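You operate a simulated robot arm through the tools that you are given. There is no shell and no other tool. Be economical: measure what you need, move in short steps, check, and stop when the job is done.

Carry out the task below with a simulated robot arm. There is one attempt and no reset: what you move stays moved.

TASK
Take the small pink sheet and put it on the beige tray. Then close the third drawer that stands open. Then close the cards drawer. Then press the yellow key of the band machine three times. Then take the small yellow bucket and put it on the low shelf of the dye bench. Then open the blue drawer, take the yellow sponge and put it in the inside of the blue drawer, then shut the drawer. Then open the cooker lid. The order counts. Set down upright: small yellow bucket.

The check looks at the end state, three seconds after you hand in, the way a careful person would. Anything else that was tipped, shoved, dropped, spilled or broken makes it a failure. Lids that push on must go on centred and level and be pressed home; caps that screw on are set level and turned clockwise until they are tight. Flat cloth is picked up by pressing the open fingertips on it (5 to 10 N) and closing them slowly along it; thin cloth reads only 2 to 8 mm in the jaws.

THE ROBOT
A 7-joint arm with a fingered hand on a trunk, on a base that drives. Base frame: it is fixed to the floor where the robot stands at the start and does not move with it; the origin is under the middle of the robot, x ahead of it, y to its left, z up. Units: mm, degrees, N and s.
With the tool pointing down near the work surface it reaches from about 320 to 740 mm from the robot's upright axis, wherever it stands. Its first joint turns from -166.0 to 166.0 degrees. Places, roughly: beige tray [0, -4500, 750]; blue drawer [300, -1700, 600]; cards drawer [400, 100, 600]; cooker lid [-6500, -4300, 800]; inside of the blue drawer [400, -1700, 600]; low shelf of the dye bench [600, -1400, 300]; small pink sheet (17x12x3 cm) [500, 100, 800]; small yellow bucket (9x9x10 cm) [-900, 1500, 900]; third drawer [400, 100, 500]; yellow key of the band machine [700, 800, 1000]; yellow sponge (7x5x4 cm) [-1100, 200, 600]. Payload 4 kg.
The TCP is the grasp point between the finger pads, 26 mm short of the fingertips. In the tool frame z runs along the fingers and y along their closing line. The gripper opens to 132 mm. The gripper's body begins 73 mm behind the TCP. The gripper is a hand of 4 fingers: y runs from the thumb to the fingers, the wrist lies at [0, 0, -239] in the tool frame, and closing takes about 1.5 s.
Orientation is told as [roll, pitch, yaw] about the base's x, y, z axes, in that order, counted from this pose: with the fingers straight down and closing along the base's y, the tool's x points along the base's -x, its y along +y and its z along -z.

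THE INTERFACE
- The arm moves only by the tool nudge_tool. Its argument "rows" is a list that holds one entry, the list of rows, each a list of 6 numbers: the shift along the tool's x, y, z in mm, then the turn, a rotation vector about the tool's x, y, z in degrees. In form: [[[dx, dy, dz, rx, ry, rz], ...]]. A call has 1 to 12 rows; each row shifts and turns the commanded pose from where the row before left it, along the tool's axes as they then stand. "claw" is the opening, from 0 (shut) to 1 (fully open), set as the call begins (left out, the last holds). A row lasts 0.2 s, in which the tool goes at most 50 mm and 8.6 degrees; a call with a longer step from one row to the next is refused whole, and so is a gripper value outside its range. Where a pose cannot be reached the arm comes as near as it can. A force on the tool above 40 N (or 10 N above the force at the start of the call, whichever is more), or a blocked arm, ends the call early, and 0.2 s more pass. Each finger travels about 72 mm/s and halts on what it meets, pressing with about 29 N; the grip force reading is that of the motor and also rises with nothing between the fingers. The clock runs only during rows and for 0.2 s after the last one: add rows that do not move to give the fingers time. It gives the time, the measured TCP pose, the force on the tool (base axes), the opening and the grip force at its end, in the units of the frame above (readings bear some noise), with the torque about the TCP (base axes, N m) and any sound that the robot's microphone picked up.
- Cameras (640 x 400 px; columns grow to the right, rows downward): "scene" is now at [-26.2, 214.2, 1407.6]; the picture's right is [0.87, -0.49, 0.00], its down [-0.42, -0.75, -0.52] and it looks along [0.25, 0.45, -0.85] (base axes); focal length 214 px, centre (320, 200). "wrist" rides on the gripper at [68, 2, -97] in the tool frame; the picture's right is [-0.03, 1.00, 0.00], its down [-0.82, -0.02, -0.58] and it looks along [-0.58, -0.01, 0.82] (tool axes); focal length 270 px, centre (320, 200). There is no depth. A picture from a camera that has moved, and an enlarged one, comes with that camera's place and axes in the base frame and with its lens.
- get_image(camera): a new picture of that camera. It takes no simulated time.
- slide_trunk(by): slides the trunk up (or, below 0, down) by that many mm; the arm and the scene camera ride with it, the base frame stays. It gives what a move gives, with no picture.
- steer(legs): drives the robot by 1 to 6 legs, each [ahead, turn to the left] in mm and degrees, along the robot's own axes; the way and the turn of a leg run together, so that a leg with both is an arc; at most 1500 mm and 180 degrees a leg. The arm and the cameras ride along, it lands a little off, and it stops where it bumps. It gives what a move gives.
- finger_targets(finger1, finger2, finger3, thumb_bend): sets how far each is bent, from 0 (flat) to 1 (curled in); at 0.3 the hand is open as for a grip, at 0.7 the pads meet at the TCP. One left out holds its place. A second passes; each finger stops where it meets its share of the squeeze, and holds until it gets a number again. A gripper value or a shape takes the hand back. It gives what a move gives, with no picture; readings hold the bend of each and the force on the fingers (four entries, about 0 where the hand has none), thumb and palm.
- hand_shape(shape): the hand has 4 fingers and takes this shape, open, in about a second: jaw (thumb against the fingers, like two jaws); tri (thumb and two fingers); tip (a fingertip pinch); poke (one finger out to press); point (the index stretched); flat (the hand flat); cup (the hand cupped); fist (a fist). The gripper value then closes the fingers along that shape, each until it touches; the sizes above hold for jaw. It gives what a move gives, with no picture.
- turn_head(pan, tilt): turns the head with the scene camera to pan (to the left, within 155 degrees either way) and tilt (down, from -29 to 69), counted from straight ahead of the robot. It gives what a move gives.
- inspect(camera, box): a new picture of the part [left, top, right, bottom] of that camera's present view, enlarged. It takes no simulated time.
- hand_in(): hands the job in; it is judged then, once.

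Go step by step. Nothing tells you exact positions but the pictures and the camera data: compare them with the known pose of the tool, close in by small moves and look again before you grip or let go. The budget is 186 turns and 164 pictures, counting those below and the enlarged ones. Unless the task says otherwise, let go and move clear before handing in.

The tools are called as a command line: name --argument value ..., lists and objects as JSON in quotes. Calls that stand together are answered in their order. nudge_tool: Moves the arm, as the interface text tells. Its arguments: {"type":"object","properties":{"rows":{"type":"array"},"claw":{"type":"number"}},"required":["rows"]} The other tools are called the same way: slide_trunk (by) slides the trunk up or down; hand_shape (shape) gives the hand a shape; finger_targets (finger1, finger2, finger3, thumb_bend) moves the fingers one by one; steer (legs) drives the base; turn_head (pan, tilt) turns the head that bears the scene camera; get_image (camera) takes a picture; inspect (camera, box) takes an enlarged picture of a part of a camera's view; hand_in () hands the job in.

At the start:

```text
clock: 0.0
position: [251.2, 414.9, 1210.7]
orientation: [0.0, 0.0, 0.0]
force: [-1.0, -0.1, 0.1]
torque: [-0.03, -0.04, 0.02]
opening: 132.2
finger_force: 0.0
shape: jaw
bend: [0.3, 0.3, 0.3, 0.3]
finger forces: [0.0, 0.0, 0.0, 0.1, 0.0, 0.0]
trunk travel left (down, up): [-396.0, 194.0]
robot x, y, heading: [-0.2, 2.3, -0.2]
head pan, tilt: [60.6, 58.7]
```

scene: 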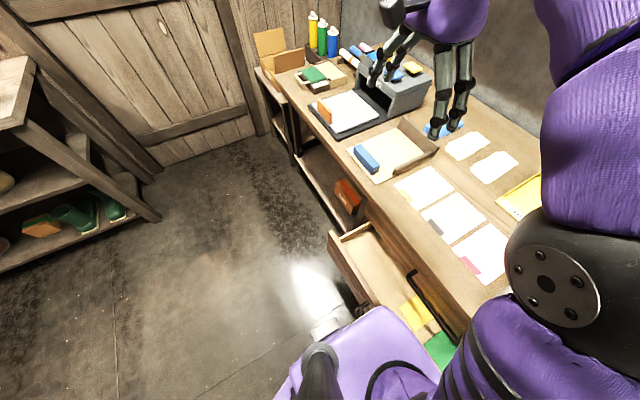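
wrist: 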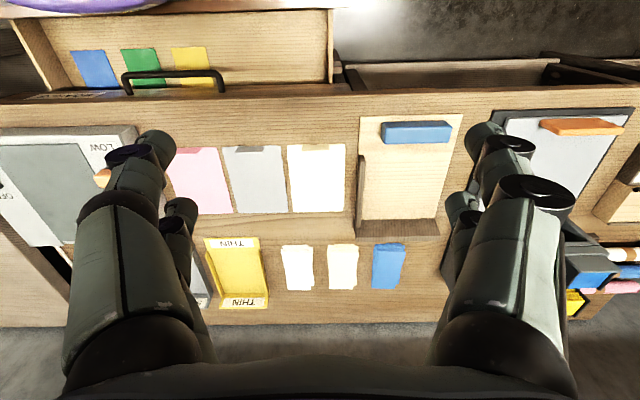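

I see a print bench ahead with sheets and an open drawer. I'll look around from the head before I move.

turn_head --pan 0 --tilt 50

get_image --camera "scene"

inspect --camera "wrist" --box '[100, 0, 400, 240]'

```text
clock: 1.3
position: [250.7, 414.7, 1210.8]
orientation: [-0.1, 0.0, 0.0]
force: [-0.5, 0.3, 0.0]
torque: [0.02, 0.01, 0.02]
opening: 131.8
finger_force: 0.1
shape: jaw
bend: [0.3, 0.3, 0.3, 0.3]
finger forces: [0.0, 0.1, 0.1, 0.1, 0.0, 0.0]
trunk travel left (down, up): [-396.0, 194.0]
robot x, y, heading: [-0.9, -0.6, 0.2]
head pan, tilt: [0.0, 50.0]
```

```text
161 pictures are left
camera scene: at [17.5, 154.9, 1418.7], right [0.0, -1.0, 0.0], down [-0.77, 0.0, -0.64], along [0.64, 0.0, -0.77], focal length 214 px, centre (320, 200)
```

scene: 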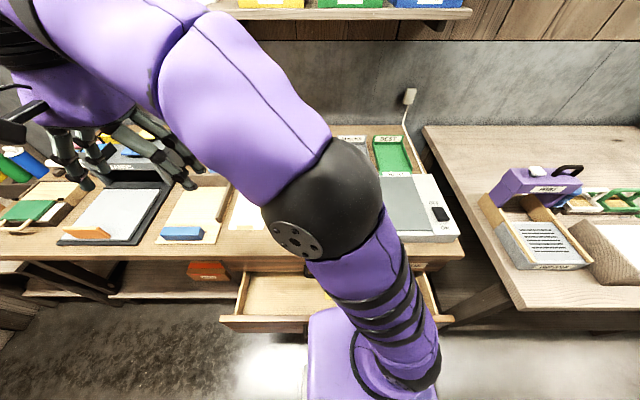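

```text
1.67 times, centred on (250, 120) of wrist
camera zoom: at [182.1, 415.9, 1308.2], right [0.03, 1.0, 0.0], down [0.82, -0.02, 0.58], along [0.58, -0.01, -0.82], focal length 450 px, centre (437, 333)
```

zoom: 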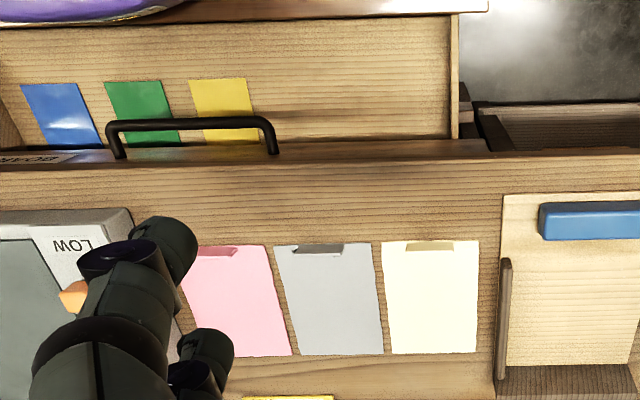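

The head sees the bench, the open drawer and the pink sheet near (490,140). I'll look around the rest of the room and at the drawers.

inspect --camera "wrist" --box '[0, 20, 240, 170]'

turn_head --pan -80 --tilt 25

get_image --camera "scene"

turn_head --pan -150 --tilt 20

get_image --camera "scene"

turn_head --pan 130 --tilt 25

get_image --camera "scene"

```text
2.67 times, centred on (120, 95) of wrist
camera zoom: at [182.1, 415.9, 1308.2], right [0.03, 1.0, 0.0], down [0.82, -0.02, 0.58], along [0.58, -0.01, -0.82], focal length 721 px, centre (853, 480)
```

zoom: 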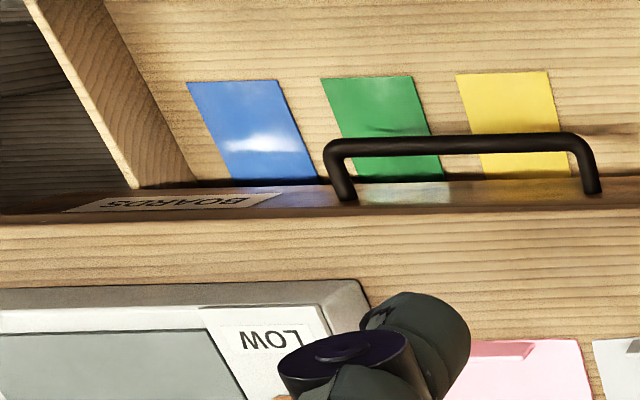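

```text
clock: 2.8
position: [250.9, 416.0, 1210.9]
orientation: [0.0, 0.0, 0.0]
force: [-0.8, 0.5, -0.2]
torque: [-0.01, 0.01, 0.01]
opening: 131.9
finger_force: 0.1
shape: jaw
bend: [0.3, 0.3, 0.3, 0.3]
finger forces: [0.0, 0.0, 0.0, 0.1, 0.0, 0.1]
trunk travel left (down, up): [-396.0, 194.0]
robot x, y, heading: [2.5, 2.6, -0.1]
head pan, tilt: [-80.0, 25.0]
```

```text
158 pictures are left
camera scene: at [-43.5, 64.2, 1456.2], right [-0.98, -0.17, 0.0], down [-0.07, 0.42, -0.91], along [0.16, -0.89, -0.42], focal length 214 px, centre (320, 200)
```

scene: 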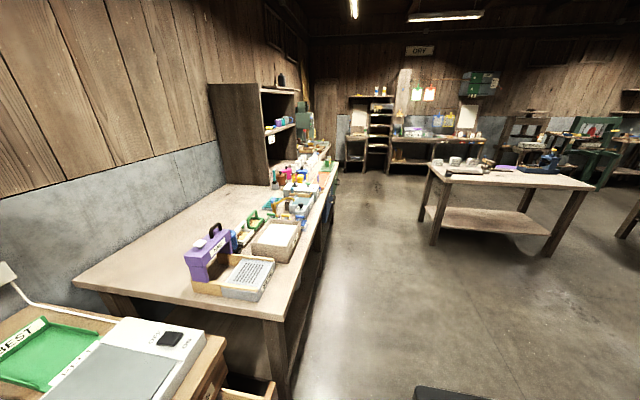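

```text
clock: 4.2
position: [250.0, 414.5, 1210.5]
orientation: [0.1, -0.1, 0.0]
force: [0.0, -1.0, -0.2]
torque: [-0.02, -0.02, 0.02]
opening: 131.9
finger_force: 0.0
shape: jaw
bend: [0.3, 0.3, 0.3, 0.3]
finger forces: [0.0, 0.1, 0.1, 0.0, 0.0, 0.1]
trunk travel left (down, up): [-396.0, 194.0]
robot x, y, heading: [-1.4, 1.0, 0.1]
head pan, tilt: [-150.0, 20.0]
```

```text
157 pictures are left
camera scene: at [-140.1, 108.3, 1464.3], right [-0.5, 0.87, 0.0], down [0.3, 0.17, -0.94], along [-0.81, -0.47, -0.34], focal length 214 px, centre (320, 200)
```

scene: 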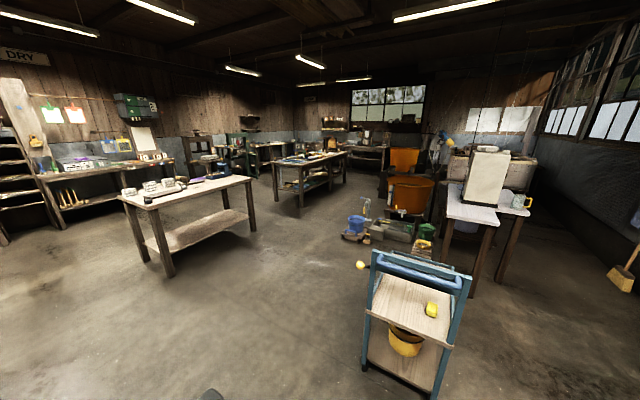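

```text
clock: 8.1
position: [250.0, 414.0, 1210.9]
orientation: [0.0, 0.1, 0.0]
force: [0.1, 0.3, 0.4]
torque: [0.01, 0.03, 0.0]
opening: 132.0
finger_force: 0.0
shape: jaw
bend: [0.3, 0.3, 0.3, 0.3]
finger forces: [0.0, 0.0, 0.0, 0.1, 0.1, 0.0]
trunk travel left (down, up): [-396.0, 194.0]
robot x, y, heading: [-0.2, -0.3, 0.0]
head pan, tilt: [130.0, 25.0]
```

```text
156 pictures are left
camera scene: at [-118.7, 225.5, 1456.2], right [0.77, 0.64, 0.0], down [0.27, -0.32, -0.91], along [-0.58, 0.69, -0.42], focal length 214 px, centre (320, 200)
```

scene: 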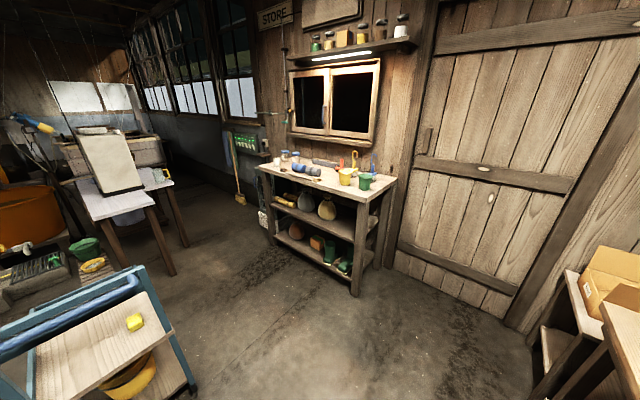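

Room mapped: the trolley holds the sponge, the store bench has the bucket, and the tray is far off to the right. I'll bring the hand above the pink sheet's tab and look.

nudge_tool --rows '[[[-18, -34.4, 25, 0, 0, 0], [-18, -34.4, 25, 0, 0, 0], [-18, -34.4, 25, 0, 0, 0], [-18, -34.4, 25, 0, 0, 0], [-18, -34.4, 25, 0, 0, 0], [-18, -34.4, 25, 0, 0, 0], [-18, -34.4, 25, 0, 0, 0], [-18, -34.4, 25, 0, 0, 0]]]'

nudge_tool --rows '[[[0, 0, 0, 0, 0, 8.2], [0, 0, 0, 0, 0, 8.2], [0, 0, 0, 0, 0, 8.2], [0, 0, 0, 0, 0, 8.2], [0, 0, 0, 0, 0, 8.2], [0, 0, 0, 0, 0, 8.2], [0, 0, 0, 0, 0, 8.2], [0, 0, 0, 0, 0, 8.2], [0, 0, 0, 0, 0, 8.2], [0, 0, 0, 0, 0, 8.2], [0, 0, 0, 0, 0, 8]]]'

get_image --camera "wrist"

```text
clock: 9.9
position: [395.5, 138.5, 1012.7]
orientation: [0.0, 0.0, -0.1]
force: [0.7, 0.5, 0.6]
torque: [0.02, -0.02, -0.02]
opening: 131.8
finger_force: 0.0
shape: jaw
bend: [0.3, 0.3, 0.3, 0.3]
finger forces: [0.0, 0.1, 0.1, 0.1, 0.1, 0.0]
trunk travel left (down, up): [-396.0, 194.0]
robot x, y, heading: [-0.3, 0.7, -0.1]
head pan, tilt: [130.0, 25.0]
```

```text
clock: 12.3
position: [393.9, 139.5, 1011.3]
orientation: [0.0, 0.0, -90.1]
force: [0.3, -0.5, 0.2]
torque: [-0.02, -0.02, -0.03]
opening: 132.1
finger_force: 0.0
shape: jaw
bend: [0.3, 0.3, 0.3, 0.3]
finger forces: [0.0, 0.1, 0.1, 0.0, 0.0, 0.0]
trunk travel left (down, up): [-396.0, 194.0]
robot x, y, heading: [-2.6, -1.1, -0.1]
head pan, tilt: [130.0, 25.0]
```

```text
155 pictures are left
camera wrist: at [396.2, 207.0, 1108.4], right [1.0, -0.03, 0.0], down [-0.02, -0.82, 0.58], along [-0.02, -0.58, -0.82], focal length 270 px, centre (320, 200)
```

wrist: 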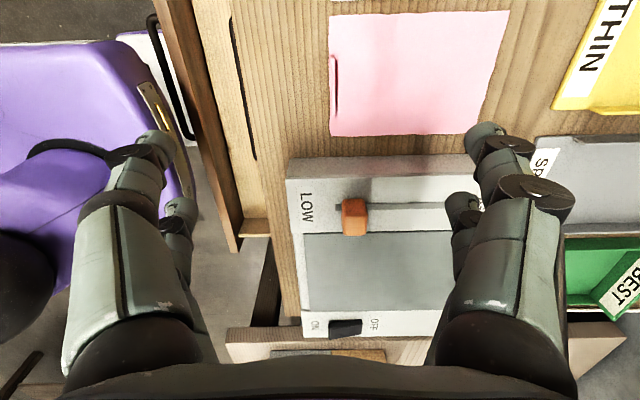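

The pink sheet's tab stands up near (409,138). I'll centre over it, narrow the fingers and come down above it.

nudge_tool --rows '[[[0, 5, 40, 0, 0, 0], [0, 5, 40, 0, 0, 0], [0, 5, 40, 0, 0, 0], [0, 0, 30, 0, 0, 0], [0, 0, 0, 0, 0, 0]]]' --claw 0.45

get_image --camera "wrist"

turn_head --pan 5 --tilt 50

get_image --camera "scene"

```text
clock: 13.5
position: [408.8, 137.6, 859.2]
orientation: [0.1, 0.0, -90.0]
force: [0.3, -0.5, 0.2]
torque: [-0.01, 0.0, -0.01]
opening: 60.1
finger_force: 0.0
shape: jaw
bend: [0.73, 0.73, 0.73, 0.7]
finger forces: [0.0, 0.1, 0.0, 0.1, 0.1, 0.0]
trunk travel left (down, up): [-396.0, 194.0]
robot x, y, heading: [2.7, 0.6, -0.1]
head pan, tilt: [130.0, 25.0]
```

```text
154 pictures are left
camera wrist: at [410.9, 205.4, 957.1], right [1.0, -0.03, 0.0], down [-0.02, -0.82, 0.58], along [-0.01, -0.58, -0.82], focal length 270 px, centre (320, 200)
```

wrist: 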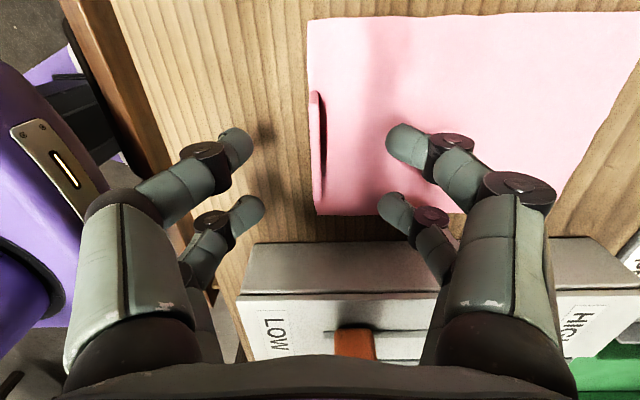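

```text
clock: 15.6
position: [408.7, 137.5, 859.9]
orientation: [0.0, 0.0, -90.0]
force: [-0.9, -0.9, 0.4]
torque: [0.01, 0.02, -0.02]
opening: 59.6
finger_force: 0.1
shape: jaw
bend: [0.73, 0.73, 0.73, 0.7]
finger forces: [0.0, 0.0, 0.0, 0.0, 0.0, 0.0]
trunk travel left (down, up): [-396.0, 194.0]
robot x, y, heading: [1.0, -0.6, -0.2]
head pan, tilt: [5.0, 50.0]
```

```text
153 pictures are left
camera scene: at [17.2, 161.6, 1418.8], right [0.09, -1.0, 0.0], down [-0.76, -0.07, -0.64], along [0.64, 0.06, -0.77], focal length 214 px, centre (320, 200)
```

scene: 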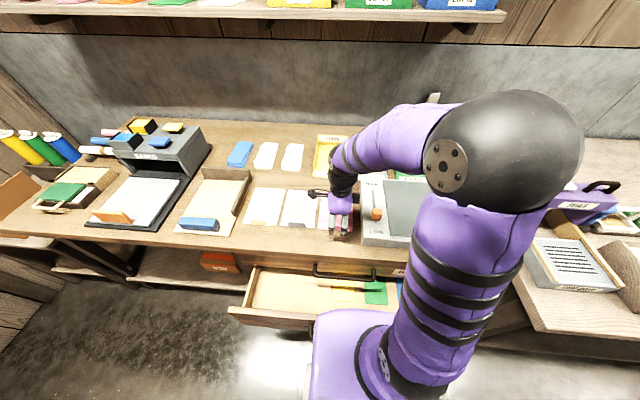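

The tab sits between the fingers. I'll lower in small steps until the tips are nearly on the sheet.

nudge_tool --rows '[[[0, 0, 8, 0, 0, 0], [0, 0, 8, 0, 0, 0], [0, 0, 4, 0, 0, 0], [0, 0, 3, 0, 0, 0], [0, 0, 0, 0, 0, 0]]]'

get_image --camera "wrist"

```text
clock: 16.8
position: [410.0, 139.2, 836.7]
orientation: [0.0, 0.0, -90.0]
force: [0.3, 0.3, 0.1]
torque: [-0.01, -0.03, 0.01]
opening: 60.0
finger_force: 0.1
shape: jaw
bend: [0.73, 0.73, 0.73, 0.7]
finger forces: [0.1, 0.0, 0.0, 0.0, 0.0, 0.1]
trunk travel left (down, up): [-396.0, 194.0]
robot x, y, heading: [2.7, -0.8, 0.1]
head pan, tilt: [5.0, 50.0]
```

```text
152 pictures are left
camera wrist: at [411.4, 206.6, 934.8], right [1.0, -0.03, 0.0], down [-0.02, -0.82, 0.58], along [-0.01, -0.58, -0.82], focal length 270 px, centre (320, 200)
```

wrist: 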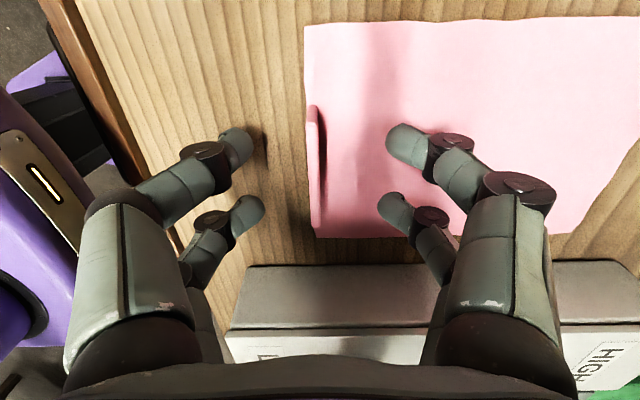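

Fingertips are close to the surface now; I'll keep going down gently.

nudge_tool --rows '[[[0, 0, 3, 0, 0, 0], [0, 0, 3, 0, 0, 0], [0, 0, 3, 0, 0, 0], [0, 0, 3, 0, 0, 0], [0, 0, 0, 0, 0, 0]]]'

get_image --camera "wrist"

```text
clock: 18.0
position: [409.5, 139.5, 828.4]
orientation: [0.4, 0.1, -90.1]
force: [2.5, 0.4, 36.4]
torque: [-0.05, -1.45, -0.03]
opening: 59.7
finger_force: 0.1
shape: jaw
bend: [0.76, 0.76, 0.73, 0.7]
finger forces: [17.9, 18.6, 0.1, 0.0, 0.0, 0.0]
trunk travel left (down, up): [-396.0, 194.0]
robot x, y, heading: [-3.9, 0.6, -0.2]
head pan, tilt: [5.0, 50.0]
```

```text
151 pictures are left
camera wrist: at [411.5, 206.9, 925.3], right [1.0, -0.03, 0.01], down [-0.02, -0.82, 0.58], along [-0.01, -0.58, -0.82], focal length 270 px, centre (320, 200)
```

wrist: 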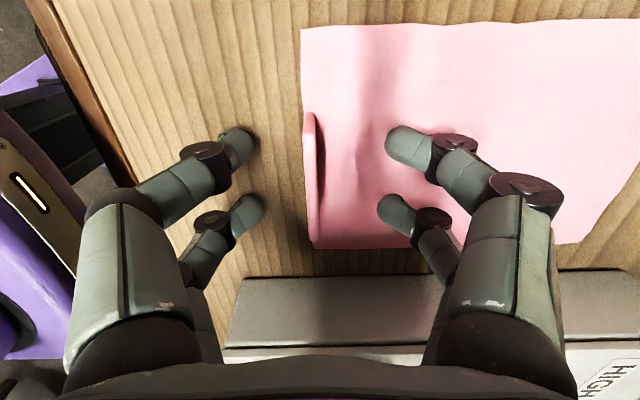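

Touching at about z=803. I'll ease up a few mm, and close on the tab.

nudge_tool --rows '[[[0, 0, -5, 0, 0, 0], [0, 0, 0, 0, 0, 0]]]'

nudge_tool --rows '[[[0, 0, 0, 0, 0, 0], [0, 0, 0, 0, 0, 0], [0, 0, 0, 0, 0, 0], [0, 0, 0, 0, 0, 0], [0, 0, 0, 0, 0, 0], [0, 0, 0, 0, 0, 0], [0, 0, 0, 0, 0, 0]]]' --claw 0

get_image --camera "wrist"

```text
clock: 18.6
position: [407.9, 139.7, 830.4]
orientation: [-0.1, -0.1, -90.0]
force: [0.8, 0.4, 10.6]
torque: [0.02, -0.41, -0.01]
opening: 60.3
finger_force: 0.1
shape: jaw
bend: [0.74, 0.74, 0.73, 0.7]
finger forces: [5.5, 5.3, 0.1, 0.0, 0.0, 0.1]
trunk travel left (down, up): [-396.0, 194.0]
robot x, y, heading: [1.5, -1.3, 0.2]
head pan, tilt: [5.0, 50.0]
```

```text
clock: 20.2
position: [408.9, 140.1, 829.7]
orientation: [0.0, 0.0, -89.9]
force: [-1.0, -0.1, 1.1]
torque: [0.01, -0.05, -0.01]
opening: 0.5
finger_force: 29.1
shape: jaw
bend: [0.76, 0.75, 0.67, 0.66]
finger forces: [23.1, 23.4, 23.7, 0.0, 23.1, 0.0]
trunk travel left (down, up): [-396.0, 194.0]
robot x, y, heading: [-1.3, -3.5, 0.0]
head pan, tilt: [5.0, 50.0]
```

```text
150 pictures are left
camera wrist: at [411.3, 207.6, 927.7], right [1.0, -0.03, 0.0], down [-0.02, -0.82, 0.58], along [-0.01, -0.58, -0.82], focal length 270 px, centre (320, 200)
```

wrist: 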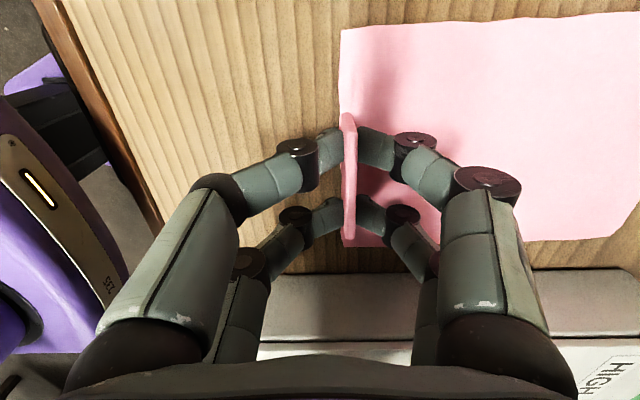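

The tab is between the pads. I'll lift 60 mm and check it comes along.

nudge_tool --rows '[[[0, 0, -15, 0, 0, 0], [0, 0, -20, 0, 0, 0], [0, 0, -25, 0, 0, 0], [0, 0, -30, 0, 0, 0], [0, 0, -40, 0, 0, 0], [0, 0, -40, 0, 0, 0], [0, 0, 0, 0, 0, 0]]]'

get_image --camera "wrist"

```text
clock: 21.8
position: [407.3, 139.0, 1000.9]
orientation: [0.0, 0.0, -90.0]
force: [0.3, 0.1, 0.2]
torque: [-0.04, 0.02, -0.01]
opening: 0.2
finger_force: 29.0
shape: jaw
bend: [0.76, 0.75, 0.67, 0.66]
finger forces: [23.6, 23.6, 24.0, 0.1, 23.3, 0.1]
trunk travel left (down, up): [-396.0, 194.0]
robot x, y, heading: [3.4, 0.0, -0.1]
head pan, tilt: [5.0, 50.0]
```

```text
149 pictures are left
camera wrist: at [409.6, 206.4, 1098.2], right [1.0, -0.03, 0.0], down [-0.02, -0.82, 0.58], along [-0.01, -0.58, -0.82], focal length 270 px, centre (320, 200)
```

wrist: 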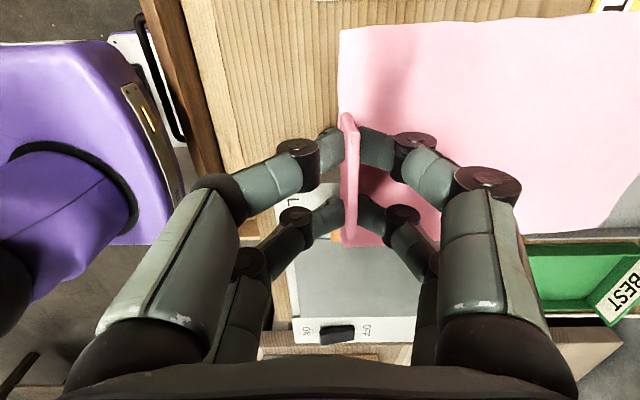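

The sheet is held. I'll back off and turn right toward the far bench, then drive along the aisle.

steer --legs '[[-350, 0], [0, -90], [1500, 0]]'

turn_head --pan 0 --tilt 25

get_image --camera "scene"

```text
clock: 35.4
position: [-307.9, -1916.3, 1001.3]
orientation: [0.0, 0.0, 176.4]
force: [0.4, -0.6, -0.6]
torque: [0.01, -0.01, -0.02]
opening: 0.1
finger_force: 28.4
shape: jaw
bend: [0.76, 0.75, 0.67, 0.66]
finger forces: [23.1, 23.5, 23.8, 0.0, 22.9, 0.0]
trunk travel left (down, up): [-396.0, 194.0]
robot x, y, heading: [-418.2, -1497.3, -93.7]
head pan, tilt: [5.0, 50.0]
```

```text
clock: 36.3
position: [-307.1, -1916.7, 999.7]
orientation: [0.0, 0.0, 176.4]
force: [-0.1, -0.3, -0.6]
torque: [0.01, 0.04, -0.01]
opening: 0.2
finger_force: 28.5
shape: jaw
bend: [0.76, 0.75, 0.67, 0.66]
finger forces: [23.1, 23.5, 23.8, 0.1, 22.9, 0.1]
trunk travel left (down, up): [-396.0, 194.0]
robot x, y, heading: [-420.2, -1498.5, -93.5]
head pan, tilt: [0.0, 25.0]
```

```text
148 pictures are left
camera scene: at [-270.3, -1540.5, 1456.2], right [-1.0, 0.06, 0.0], down [0.03, 0.42, -0.91], along [-0.06, -0.9, -0.42], focal length 214 px, centre (320, 200)
```

scene: 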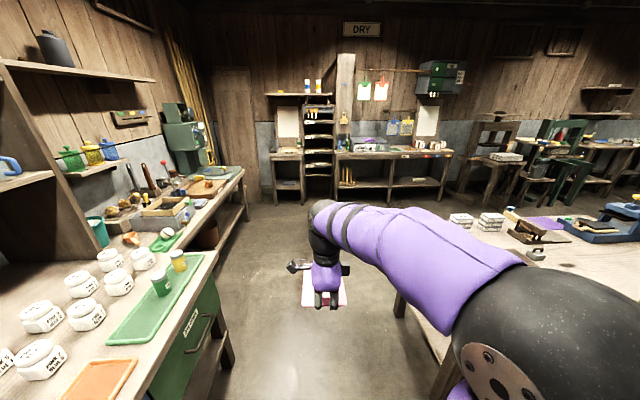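

The far "DRY" bench is ahead; I'll zoom on it to find the beige tray.

inspect --camera "scene" --box '[240, 80, 480, 220]'

```text
2.67 times, centred on (360, 150) of scene
camera zoom: at [-270.3, -1540.5, 1456.2], right [-1.0, 0.06, 0.0], down [0.03, 0.42, -0.91], along [-0.06, -0.9, -0.42], focal length 572 px, centre (213, 333)
```

zoom: 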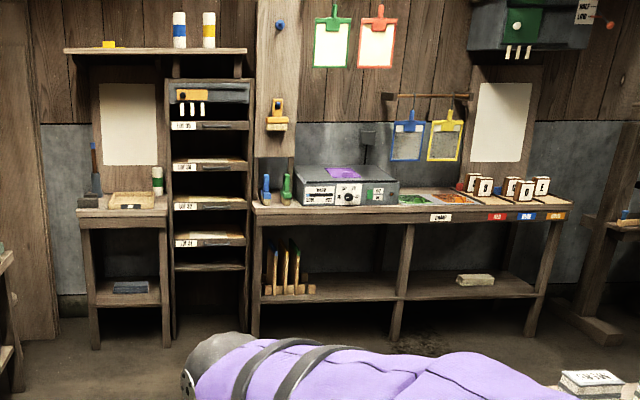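

The beige tray is on the small table at the left of that bench, near (-20,-4650). I'll drive toward it, stopping short.

steer --legs '[[0, 9.5], [1450, 0], [700, 0], [0, -6]]'

get_image --camera "scene"

```text
clock: 48.3
position: [-46.8, -4074.2, 999.9]
orientation: [0.1, 0.0, -179.6]
force: [0.0, 0.0, -0.7]
torque: [0.01, -0.03, 0.0]
opening: 0.1
finger_force: 29.1
shape: jaw
bend: [0.76, 0.75, 0.67, 0.66]
finger forces: [23.0, 23.6, 23.7, 0.0, 22.8, 0.1]
trunk travel left (down, up): [-396.0, 194.0]
robot x, y, heading: [-191.9, -3665.7, -89.7]
head pan, tilt: [0.0, 25.0]
```

```text
146 pictures are left
camera scene: at [-35.0, -3698.2, 1456.2], right [-1.0, 0.0, 0.0], down [0.0, 0.42, -0.91], along [0.0, -0.91, -0.42], focal length 214 px, centre (320, 200)
```

scene: 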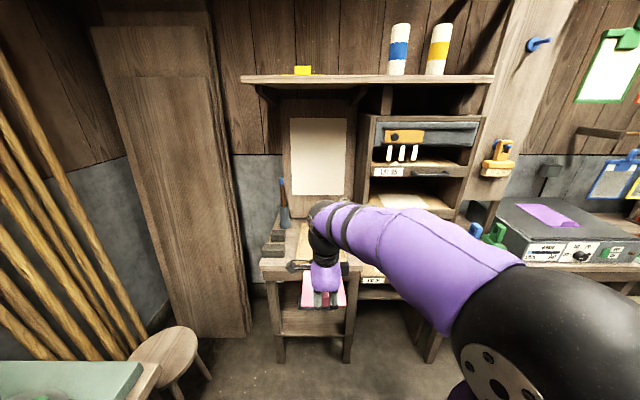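

I'll drive 250 mm closer and use the wrist camera to see the tray.

steer --legs '[[250, 0]]'

turn_head --pan -8 --tilt 45

get_image --camera "scene"

get_image --camera "wrist"

```text
clock: 50.2
position: [-45.5, -4327.8, 999.3]
orientation: [0.0, 0.0, -179.5]
force: [-0.2, 0.1, 0.6]
torque: [0.0, -0.02, -0.01]
opening: 0.3
finger_force: 28.6
shape: jaw
bend: [0.76, 0.75, 0.67, 0.66]
finger forces: [23.1, 23.5, 23.9, 0.1, 22.9, 0.0]
trunk travel left (down, up): [-396.0, 194.0]
robot x, y, heading: [-187.0, -3920.2, -89.6]
head pan, tilt: [0.0, 25.0]
```

```text
clock: 51.0
position: [-44.7, -4328.4, 1001.1]
orientation: [-0.1, 0.0, -179.5]
force: [1.3, 0.3, 0.5]
torque: [0.0, 0.0, -0.01]
opening: 0.2
finger_force: 28.6
shape: jaw
bend: [0.76, 0.75, 0.67, 0.66]
finger forces: [23.2, 23.5, 23.9, 0.1, 22.9, 0.0]
trunk travel left (down, up): [-396.0, 194.0]
robot x, y, heading: [-190.1, -3923.3, -89.5]
head pan, tilt: [-8.0, 45.0]
```

```text
145 pictures are left
camera scene: at [-45.0, -3939.4, 1425.7], right [-0.99, 0.13, 0.0], down [0.09, 0.7, -0.71], along [-0.09, -0.7, -0.71], focal length 214 px, centre (320, 200)
```

scene: 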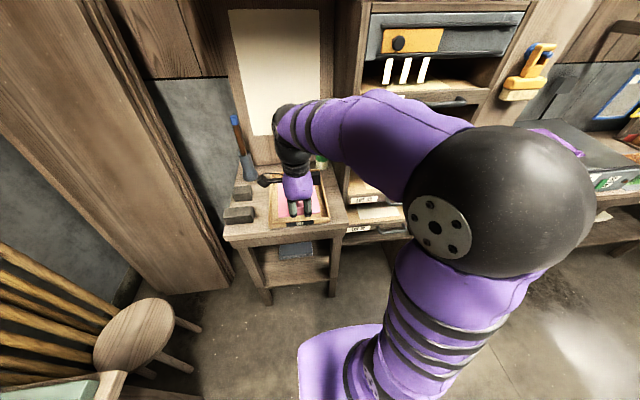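

```text
144 pictures are left
camera wrist: at [24.0, -4329.9, 1097.7], right [-0.02, -1.0, 0.0], down [-0.82, 0.01, 0.58], along [-0.58, 0.01, -0.82], focal length 270 px, centre (320, 200)
```

wrist: 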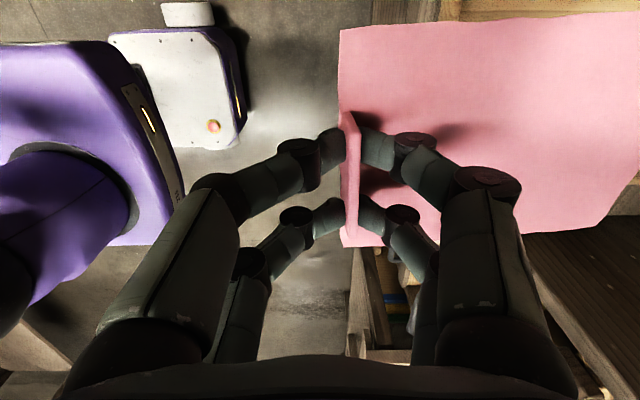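

I'll zoom on the tray in the head view.

inspect --camera "scene" --box '[210, 130, 370, 230]'

```text
4.00 times, centred on (290, 180) of scene
camera zoom: at [-45.0, -3939.4, 1425.7], right [-0.99, 0.13, 0.0], down [0.09, 0.7, -0.71], along [-0.09, -0.7, -0.71], focal length 858 px, centre (440, 280)
```

zoom: 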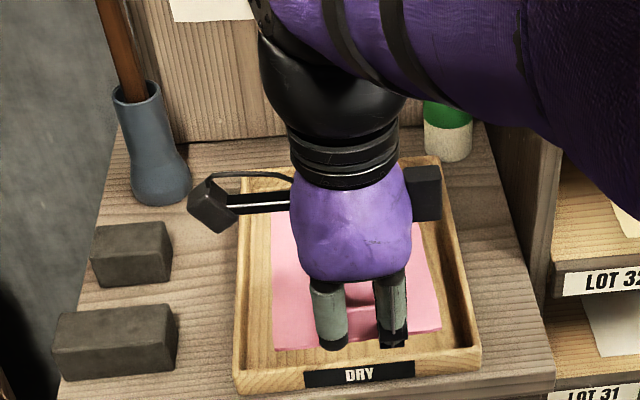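

Tray spans about x -152..85, y -4455..-4780 (centre (-34,-4618)). I'll extend so that the sheet sits centred, then descend partway.

nudge_tool --rows '[[[2, 43, 0, 0, 0, 0], [2, 43, 0, 0, 0, 0], [2, 43, 0, 0, 0, 0], [2, 43, 0, 0, 0, 0], [2, 43, 0, 0, 0, 0], [0, 0, 30, 0, 0, 0], [0, 0, 40, 0, 0, 0], [0, 0, 30, 0, 0, 0], [0, 0, 0, 0, 0, 0]]]'

inspect --camera "scene" --box '[210, 130, 370, 230]'

get_image --camera "wrist"

```text
clock: 53.0
position: [-32.0, -4543.5, 902.8]
orientation: [0.0, 0.0, -179.5]
force: [0.0, 0.0, 0.0]
torque: [0.01, -0.01, -0.03]
opening: 0.3
finger_force: 29.2
shape: jaw
bend: [0.76, 0.75, 0.67, 0.66]
finger forces: [23.1, 23.4, 23.9, 0.1, 22.8, 0.0]
trunk travel left (down, up): [-396.0, 194.0]
robot x, y, heading: [-188.1, -3923.6, -89.7]
head pan, tilt: [-8.0, 45.0]
```

```text
4.00 times, centred on (290, 180) of scene
camera zoom: at [-44.9, -3939.6, 1425.6], right [-0.99, 0.13, 0.0], down [0.09, 0.7, -0.71], along [-0.09, -0.7, -0.71], focal length 858 px, centre (440, 280)
```

zoom: 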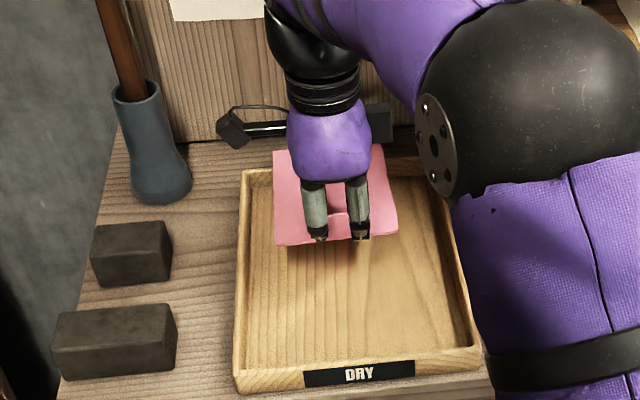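

```text
141 pictures are left
camera wrist: at [36.4, -4545.3, 1000.0], right [-0.02, -1.0, 0.0], down [-0.82, 0.01, 0.58], along [-0.58, 0.01, -0.82], focal length 270 px, centre (320, 200)
```

wrist: 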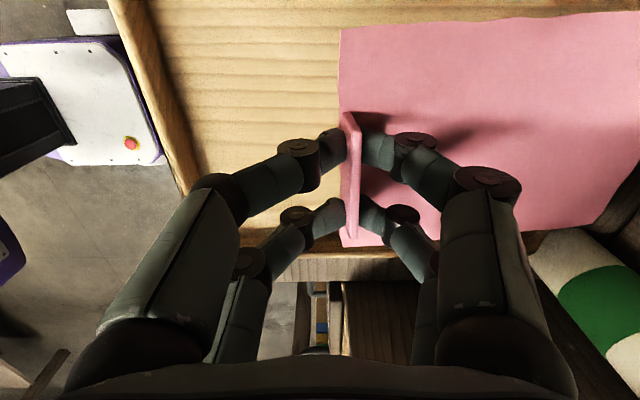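

Rim is around z=810, so the sheet should go 25 mm back. I'll correct, then descend in small steps until touch.

nudge_tool --rows '[[[-1, -25, 0, 0, 0, 0], [0, 0, 20, 0, 0, 0], [0, 0, 20, 0, 0, 0], [0, 0, 10, 0, 0, 0], [0, 0, 4, 0, 0, 0], [0, 0, 0, 0, 0, 0]]]'

get_image --camera "wrist"

```text
clock: 54.4
position: [-34.0, -4517.7, 845.9]
orientation: [0.0, 0.1, -179.5]
force: [0.8, 0.7, 0.8]
torque: [-0.06, -0.03, 0.07]
opening: 0.5
finger_force: 29.0
shape: jaw
bend: [0.76, 0.75, 0.67, 0.66]
finger forces: [23.1, 23.5, 23.7, 0.0, 22.6, 0.0]
trunk travel left (down, up): [-396.0, 194.0]
robot x, y, heading: [-183.3, -3918.3, -89.4]
head pan, tilt: [-8.0, 45.0]
```

```text
140 pictures are left
camera wrist: at [34.8, -4520.2, 943.7], right [-0.02, -1.0, 0.0], down [-0.82, 0.01, 0.58], along [-0.58, 0.01, -0.82], focal length 270 px, centre (320, 200)
```

wrist: 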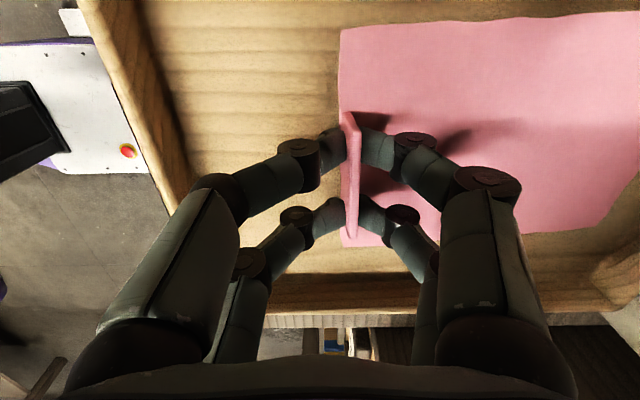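

Nicely inside the tray. I'll lower until it touches.

nudge_tool --rows '[[[0, 0, 4, 0, 0, 0], [0, 0, 4, 0, 0, 0], [0, 0, 4, 0, 0, 0], [0, 0, 4, 0, 0, 0], [0, 0, 0, 0, 0, 0]]]'

get_image --camera "wrist"

```text
clock: 55.6
position: [-34.2, -4517.1, 833.2]
orientation: [0.4, 0.0, -179.5]
force: [-0.6, 1.2, 24.8]
torque: [-0.44, -0.05, 0.02]
opening: 0.4
finger_force: 28.6
shape: jaw
bend: [0.76, 0.76, 0.68, 0.66]
finger forces: [25.5, 26.0, 26.3, 0.0, 26.3, 0.0]
trunk travel left (down, up): [-396.0, 194.0]
robot x, y, heading: [-187.3, -3921.4, -89.5]
head pan, tilt: [-8.0, 45.0]
```

```text
139 pictures are left
camera wrist: at [34.4, -4519.1, 931.3], right [-0.02, -1.0, 0.01], down [-0.82, 0.02, 0.58], along [-0.58, 0.0, -0.82], focal length 270 px, centre (320, 200)
```

wrist: 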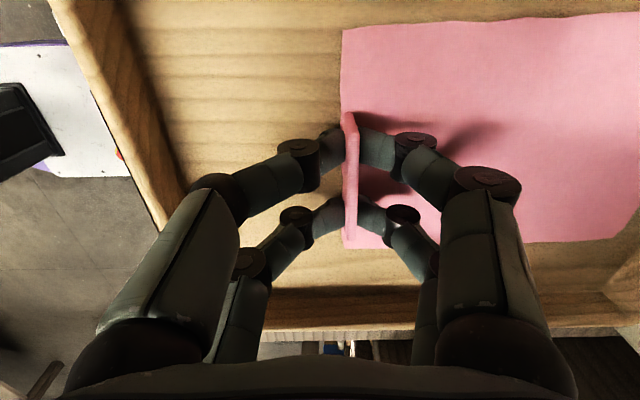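

The sheet is down (25 N). I'll ease off 3 mm, open partway, and lift clear.

nudge_tool --rows '[[[0, 0, -3, 0, 0, 0], [0, 0, 0, 0, 0, 0]]]'

nudge_tool --rows '[[[0, 0, 0, 0, 0, 0], [0, 0, 0, 0, 0, 0], [0, 0, 0, 0, 0, 0], [0, 0, 0, 0, 0, 0], [0, 0, 0, 0, 0, 0], [0, 0, -15, 0, 0, 0], [0, 0, -30, 0, 0, 0], [0, 0, -40, 0, 0, 0], [0, 0, -40, 0, 0, 0], [0, 0, -40, 0, 0, 0]]]' --claw 0.45

inspect --camera "scene" --box '[210, 130, 370, 230]'

get_image --camera "wrist"

```text
clock: 56.2
position: [-34.3, -4517.5, 835.1]
orientation: [0.2, 0.0, -179.5]
force: [0.8, -3.0, 19.0]
torque: [-0.44, -0.02, 0.01]
opening: 0.5
finger_force: 29.0
shape: jaw
bend: [0.76, 0.76, 0.68, 0.66]
finger forces: [26.0, 26.5, 25.1, 0.1, 24.9, 0.0]
trunk travel left (down, up): [-396.0, 194.0]
robot x, y, heading: [-188.0, -3919.7, -89.5]
head pan, tilt: [-8.0, 45.0]
```

```text
clock: 58.4
position: [-33.3, -4515.5, 1000.1]
orientation: [0.0, 0.0, -179.6]
force: [0.1, 0.2, 0.8]
torque: [0.04, 0.02, 0.0]
opening: 58.8
finger_force: 0.2
shape: jaw
bend: [0.73, 0.73, 0.73, 0.7]
finger forces: [0.1, 0.0, 0.0, 0.0, 0.0, 0.0]
trunk travel left (down, up): [-396.0, 194.0]
robot x, y, heading: [-189.0, -3923.3, -89.5]
head pan, tilt: [-8.0, 45.0]
```

```text
4.00 times, centred on (290, 180) of scene
camera zoom: at [-45.0, -3939.4, 1425.6], right [-0.99, 0.13, 0.0], down [0.09, 0.7, -0.71], along [-0.09, -0.7, -0.71], focal length 858 px, centre (440, 280)
```

zoom: 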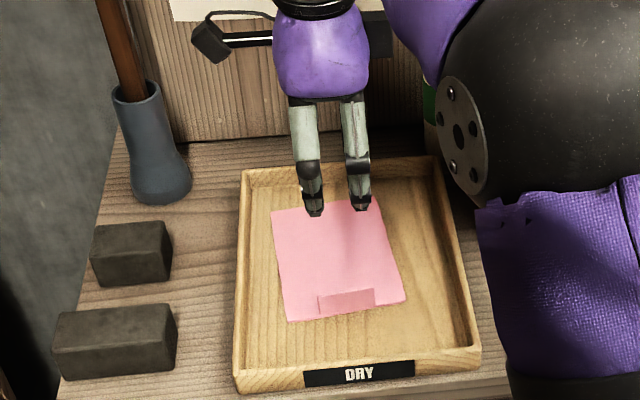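

```text
137 pictures are left
camera wrist: at [34.7, -4517.7, 1096.4], right [-0.02, -1.0, 0.0], down [-0.82, 0.01, 0.58], along [-0.58, 0.01, -0.82], focal length 270 px, centre (320, 200)
```

wrist: 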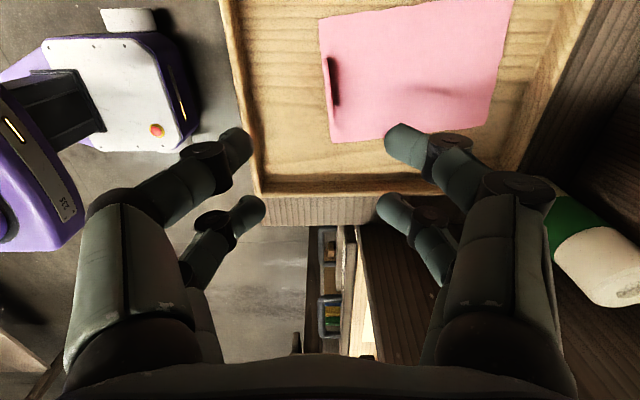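

The sheet lies flat in the tray. I'll retract the arm and drive back to the print bench.

nudge_tool --rows '[[[0, -45, -10, 0, 0, 0], [0, -45, -10, 0, 0, 0], [0, -45, -10, 0, 0, 0], [0, -45, -10, 0, 0, 0], [0, 0, 0, 0, 0, 0]]]'

steer --legs '[[-300, 0], [0, -160], [600, 0], [0, -20], [1500, 0], [1300, 0]]'

turn_head --pan -40 --tilt 35

get_image --camera "scene"

```text
clock: 59.6
position: [-36.5, -4335.4, 1036.1]
orientation: [0.0, 0.1, -179.5]
force: [-0.1, -0.5, 0.4]
torque: [-0.02, 0.0, 0.0]
opening: 59.2
finger_force: 0.0
shape: jaw
bend: [0.73, 0.73, 0.73, 0.7]
finger forces: [0.0, 0.1, 0.0, 0.0, 0.0, 0.1]
trunk travel left (down, up): [-396.0, 194.0]
robot x, y, heading: [-186.7, -3925.7, -89.5]
head pan, tilt: [-8.0, 45.0]
```

```text
clock: 86.2
position: [-518.4, 141.6, 1036.5]
orientation: [0.0, 0.0, -1.8]
force: [-0.2, 0.2, -0.8]
torque: [-0.01, 0.01, 0.01]
opening: 59.1
finger_force: 0.1
shape: jaw
bend: [0.73, 0.73, 0.73, 0.7]
finger forces: [0.0, 0.1, 0.1, 0.0, 0.1, 0.1]
trunk travel left (down, up): [-396.0, 194.0]
robot x, y, heading: [-385.1, -278.4, 87.8]
head pan, tilt: [-8.0, 45.0]
```

```text
clock: 87.1
position: [-518.0, 142.1, 1035.6]
orientation: [-0.1, 0.0, -1.8]
force: [-0.2, 1.0, 0.6]
torque: [0.0, 0.03, 0.01]
opening: 59.1
finger_force: 0.1
shape: jaw
bend: [0.73, 0.73, 0.73, 0.7]
finger forces: [0.1, 0.1, 0.0, 0.0, 0.0, 0.0]
trunk travel left (down, up): [-396.0, 194.0]
robot x, y, heading: [-386.3, -280.8, 88.1]
head pan, tilt: [-40.0, 35.0]
```

```text
136 pictures are left
camera scene: at [-479.9, -265.1, 1440.5], right [0.74, -0.67, 0.0], down [-0.38, -0.43, -0.82], along [0.55, 0.61, -0.57], focal length 214 px, centre (320, 200)
```

scene: 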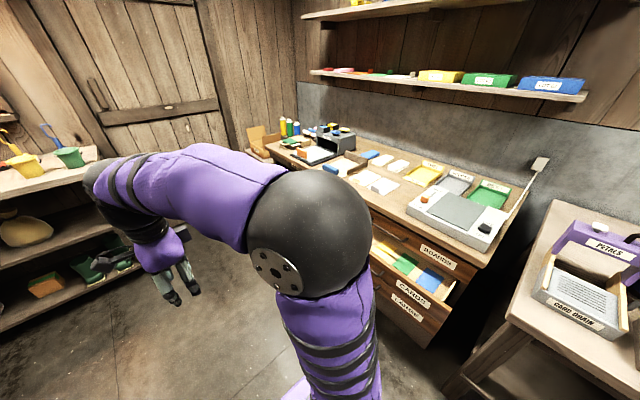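

I see the drawers BOARDS, CARDS and a third; zooming in.

inspect --camera "scene" --box '[340, 190, 500, 350]'

```text
2.50 times, centred on (420, 270) of scene
camera zoom: at [-479.9, -265.1, 1440.5], right [0.74, -0.67, 0.0], down [-0.38, -0.43, -0.82], along [0.55, 0.61, -0.57], focal length 536 px, centre (70, 25)
```

zoom: 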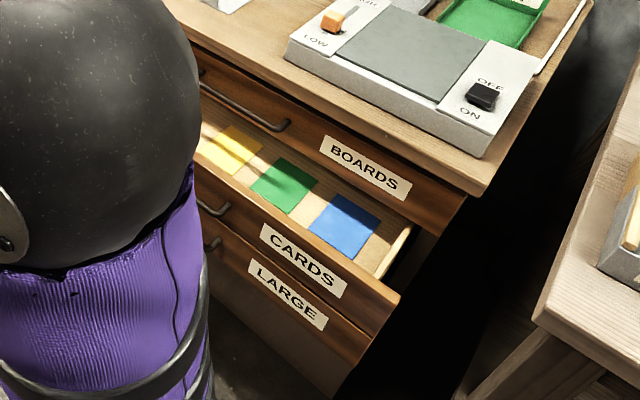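

The third drawer (LARGE) and CARDS are both open by ~175 mm. I'll station at about (-390, 60) facing the bench, then set the hand for pushing.

steer --legs '[[340, 0], [0, -88]]'

nudge_tool --rows '[[[0, 0, 0, 0, 0, -8.2], [0, 0, 0, 0, 0, -8.2], [0, 0, 0, 0, 0, -8.2], [0, 0, 0, 0, 0, -8.2], [0, 0, 0, 0, 0, -8.2], [0, 0, 0, 0, 0, -8.2], [0, 0, 0, 0, 0, -8.2], [0, 0, 0, 0, 0, -8.2], [0, 0, 0, 0, 0, -8.2], [0, 0, 0, 0, 0, -8.2], [0, 0, 0, 0, 0, -8]]]' --claw 0

turn_head --pan 0 --tilt 40

get_image --camera "scene"

```text
clock: 93.5
position: [45.5, 208.3, 1035.3]
orientation: [0.0, 0.1, -90.5]
force: [-0.2, 0.4, 0.8]
torque: [-0.01, -0.02, -0.03]
opening: 59.3
finger_force: 0.0
shape: jaw
bend: [0.73, 0.73, 0.73, 0.7]
finger forces: [0.0, 0.1, 0.0, 0.0, 0.1, 0.0]
trunk travel left (down, up): [-396.0, 194.0]
robot x, y, heading: [-374.3, 64.9, -0.4]
head pan, tilt: [-40.0, 35.0]
```

```text
clock: 96.0
position: [42.9, 209.0, 1034.6]
orientation: [0.0, -0.1, -0.2]
force: [-0.5, -0.7, -0.4]
torque: [0.02, 0.02, 0.05]
opening: 0.0
finger_force: 28.7
shape: jaw
bend: [0.62, 0.63, 0.63, 0.7]
finger forces: [0.0, 0.1, 0.0, 0.0, 0.0, 0.0]
trunk travel left (down, up): [-396.0, 194.0]
robot x, y, heading: [-373.5, 63.4, -0.6]
head pan, tilt: [-40.0, 35.0]
```

```text
clock: 97.0
position: [42.6, 208.3, 1036.8]
orientation: [0.0, 0.0, -0.5]
force: [0.6, 0.5, 0.1]
torque: [-0.02, -0.01, -0.04]
opening: 0.1
finger_force: 28.7
shape: jaw
bend: [0.62, 0.63, 0.63, 0.7]
finger forces: [0.0, 0.1, 0.1, 0.1, 0.1, 0.0]
trunk travel left (down, up): [-396.0, 194.0]
robot x, y, heading: [-372.6, 63.9, -0.7]
head pan, tilt: [0.0, 40.0]
```

```text
134 pictures are left
camera scene: at [-346.2, 219.2, 1432.9], right [-0.01, -1.0, 0.0], down [-0.64, 0.01, -0.77], along [0.77, -0.01, -0.64], focal length 214 px, centre (320, 200)
```

scene: 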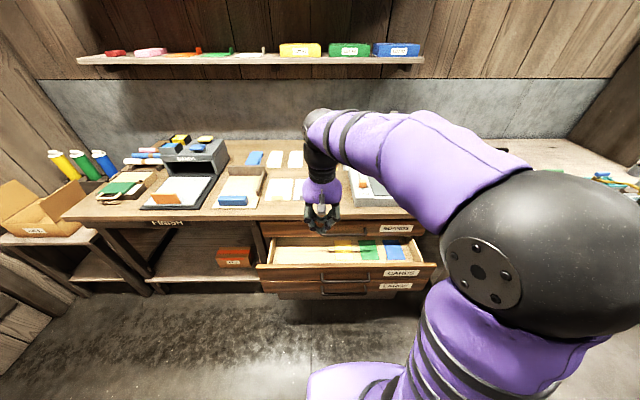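

inspect --camera "scene" --box '[240, 210, 460, 320]'

```text
2.91 times, centred on (350, 265) of scene
camera zoom: at [-346.2, 219.2, 1432.9], right [-0.01, -1.0, 0.0], down [-0.64, 0.01, -0.77], along [0.77, -0.01, -0.64], focal length 624 px, centre (233, 11)
```

zoom: 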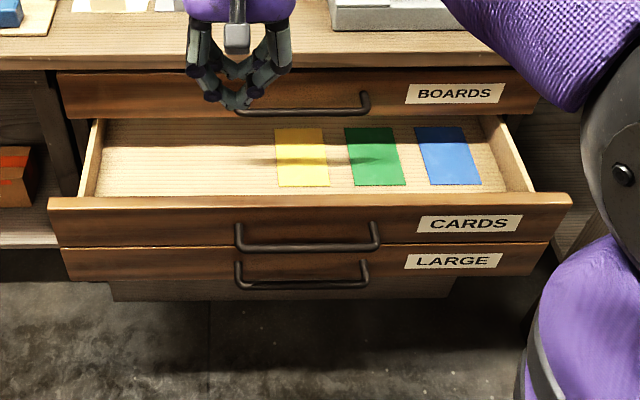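

LARGE's face spans about z 512–590, x≈125, and its handle covers y 18–219. To avoid touching CARDS I'll push LARGE at y≈290 with the hand level and tilted slightly up. I'll back up a bit and level the hand up high first.

steer --legs '[[-100, 0]]'

nudge_tool --rows '[[[-28, 28, 0, 0, 0, 0], [-28, 28, 0, 0, 0, 0], [-28, 28, 0, 0, 0, 0], [0, 0, 0, 0, -8.5, 0], [0, 0, 0, 0, -8.5, 0], [0, 0, 0, 0, -8.5, 0], [0, 0, 0, 0, -8.5, 0], [0, 0, 0, 0, -8.5, 0], [0, 0, 0, 0, -8.5, 0], [0, 0, 0, 0, -8.5, 0]]]'

nudge_tool --rows '[[[0, 0, 0, 0, -8.4, 0], [0, 0, 0, 0, -8.4, 0], [0, 0, 0, 0, -8.4, 0], [0, 0, 0, 0, -8.4, 0], [0, 0, 0, 0, -8.4, 0], [0, 0, 0, 0, 0, 0]]]'

get_image --camera "scene"

```text
clock: 98.2
position: [-55.8, 209.2, 1035.4]
orientation: [-0.1, 0.0, -0.4]
force: [0.3, -0.5, 0.1]
torque: [0.0, -0.03, -0.03]
opening: 0.0
finger_force: 28.9
shape: jaw
bend: [0.62, 0.63, 0.63, 0.7]
finger forces: [0.1, 0.0, 0.0, 0.0, 0.1, 0.0]
trunk travel left (down, up): [-396.0, 194.0]
robot x, y, heading: [-473.8, 63.4, -0.7]
head pan, tilt: [0.0, 40.0]
```

```text
clock: 100.4
position: [28.3, 294.2, 1036.4]
orientation: [-0.1, -59.5, -0.4]
force: [0.8, 0.3, 0.3]
torque: [0.02, -0.01, 0.03]
opening: 0.2
finger_force: 29.1
shape: jaw
bend: [0.62, 0.63, 0.63, 0.7]
finger forces: [0.0, 0.0, 0.0, 0.1, 0.1, 0.0]
trunk travel left (down, up): [-396.0, 194.0]
robot x, y, heading: [-473.2, 66.9, -0.6]
head pan, tilt: [0.0, 40.0]
```

```text
clock: 101.8
position: [29.6, 293.1, 1035.8]
orientation: [179.9, -78.5, 179.6]
force: [0.3, -0.4, 0.1]
torque: [-0.01, 0.01, -0.02]
opening: 0.2
finger_force: 28.9
shape: jaw
bend: [0.62, 0.63, 0.63, 0.7]
finger forces: [0.0, 0.1, 0.0, 0.0, 0.1, 0.0]
trunk travel left (down, up): [-396.0, 194.0]
robot x, y, heading: [-473.4, 66.1, -0.6]
head pan, tilt: [0.0, 40.0]
```

```text
132 pictures are left
camera scene: at [-444.8, 220.6, 1432.9], right [-0.01, -1.0, 0.0], down [-0.64, 0.01, -0.77], along [0.77, -0.01, -0.64], focal length 214 px, centre (320, 200)
```

scene: 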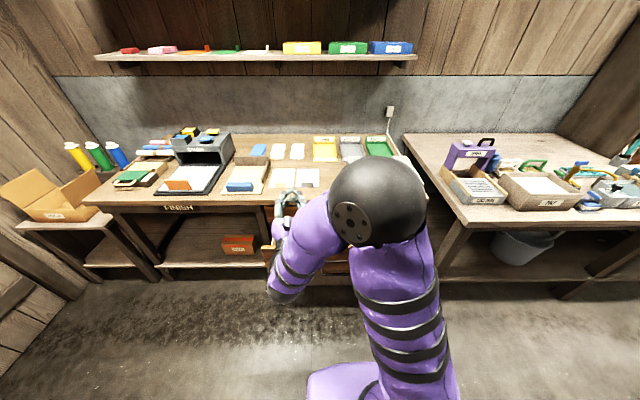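

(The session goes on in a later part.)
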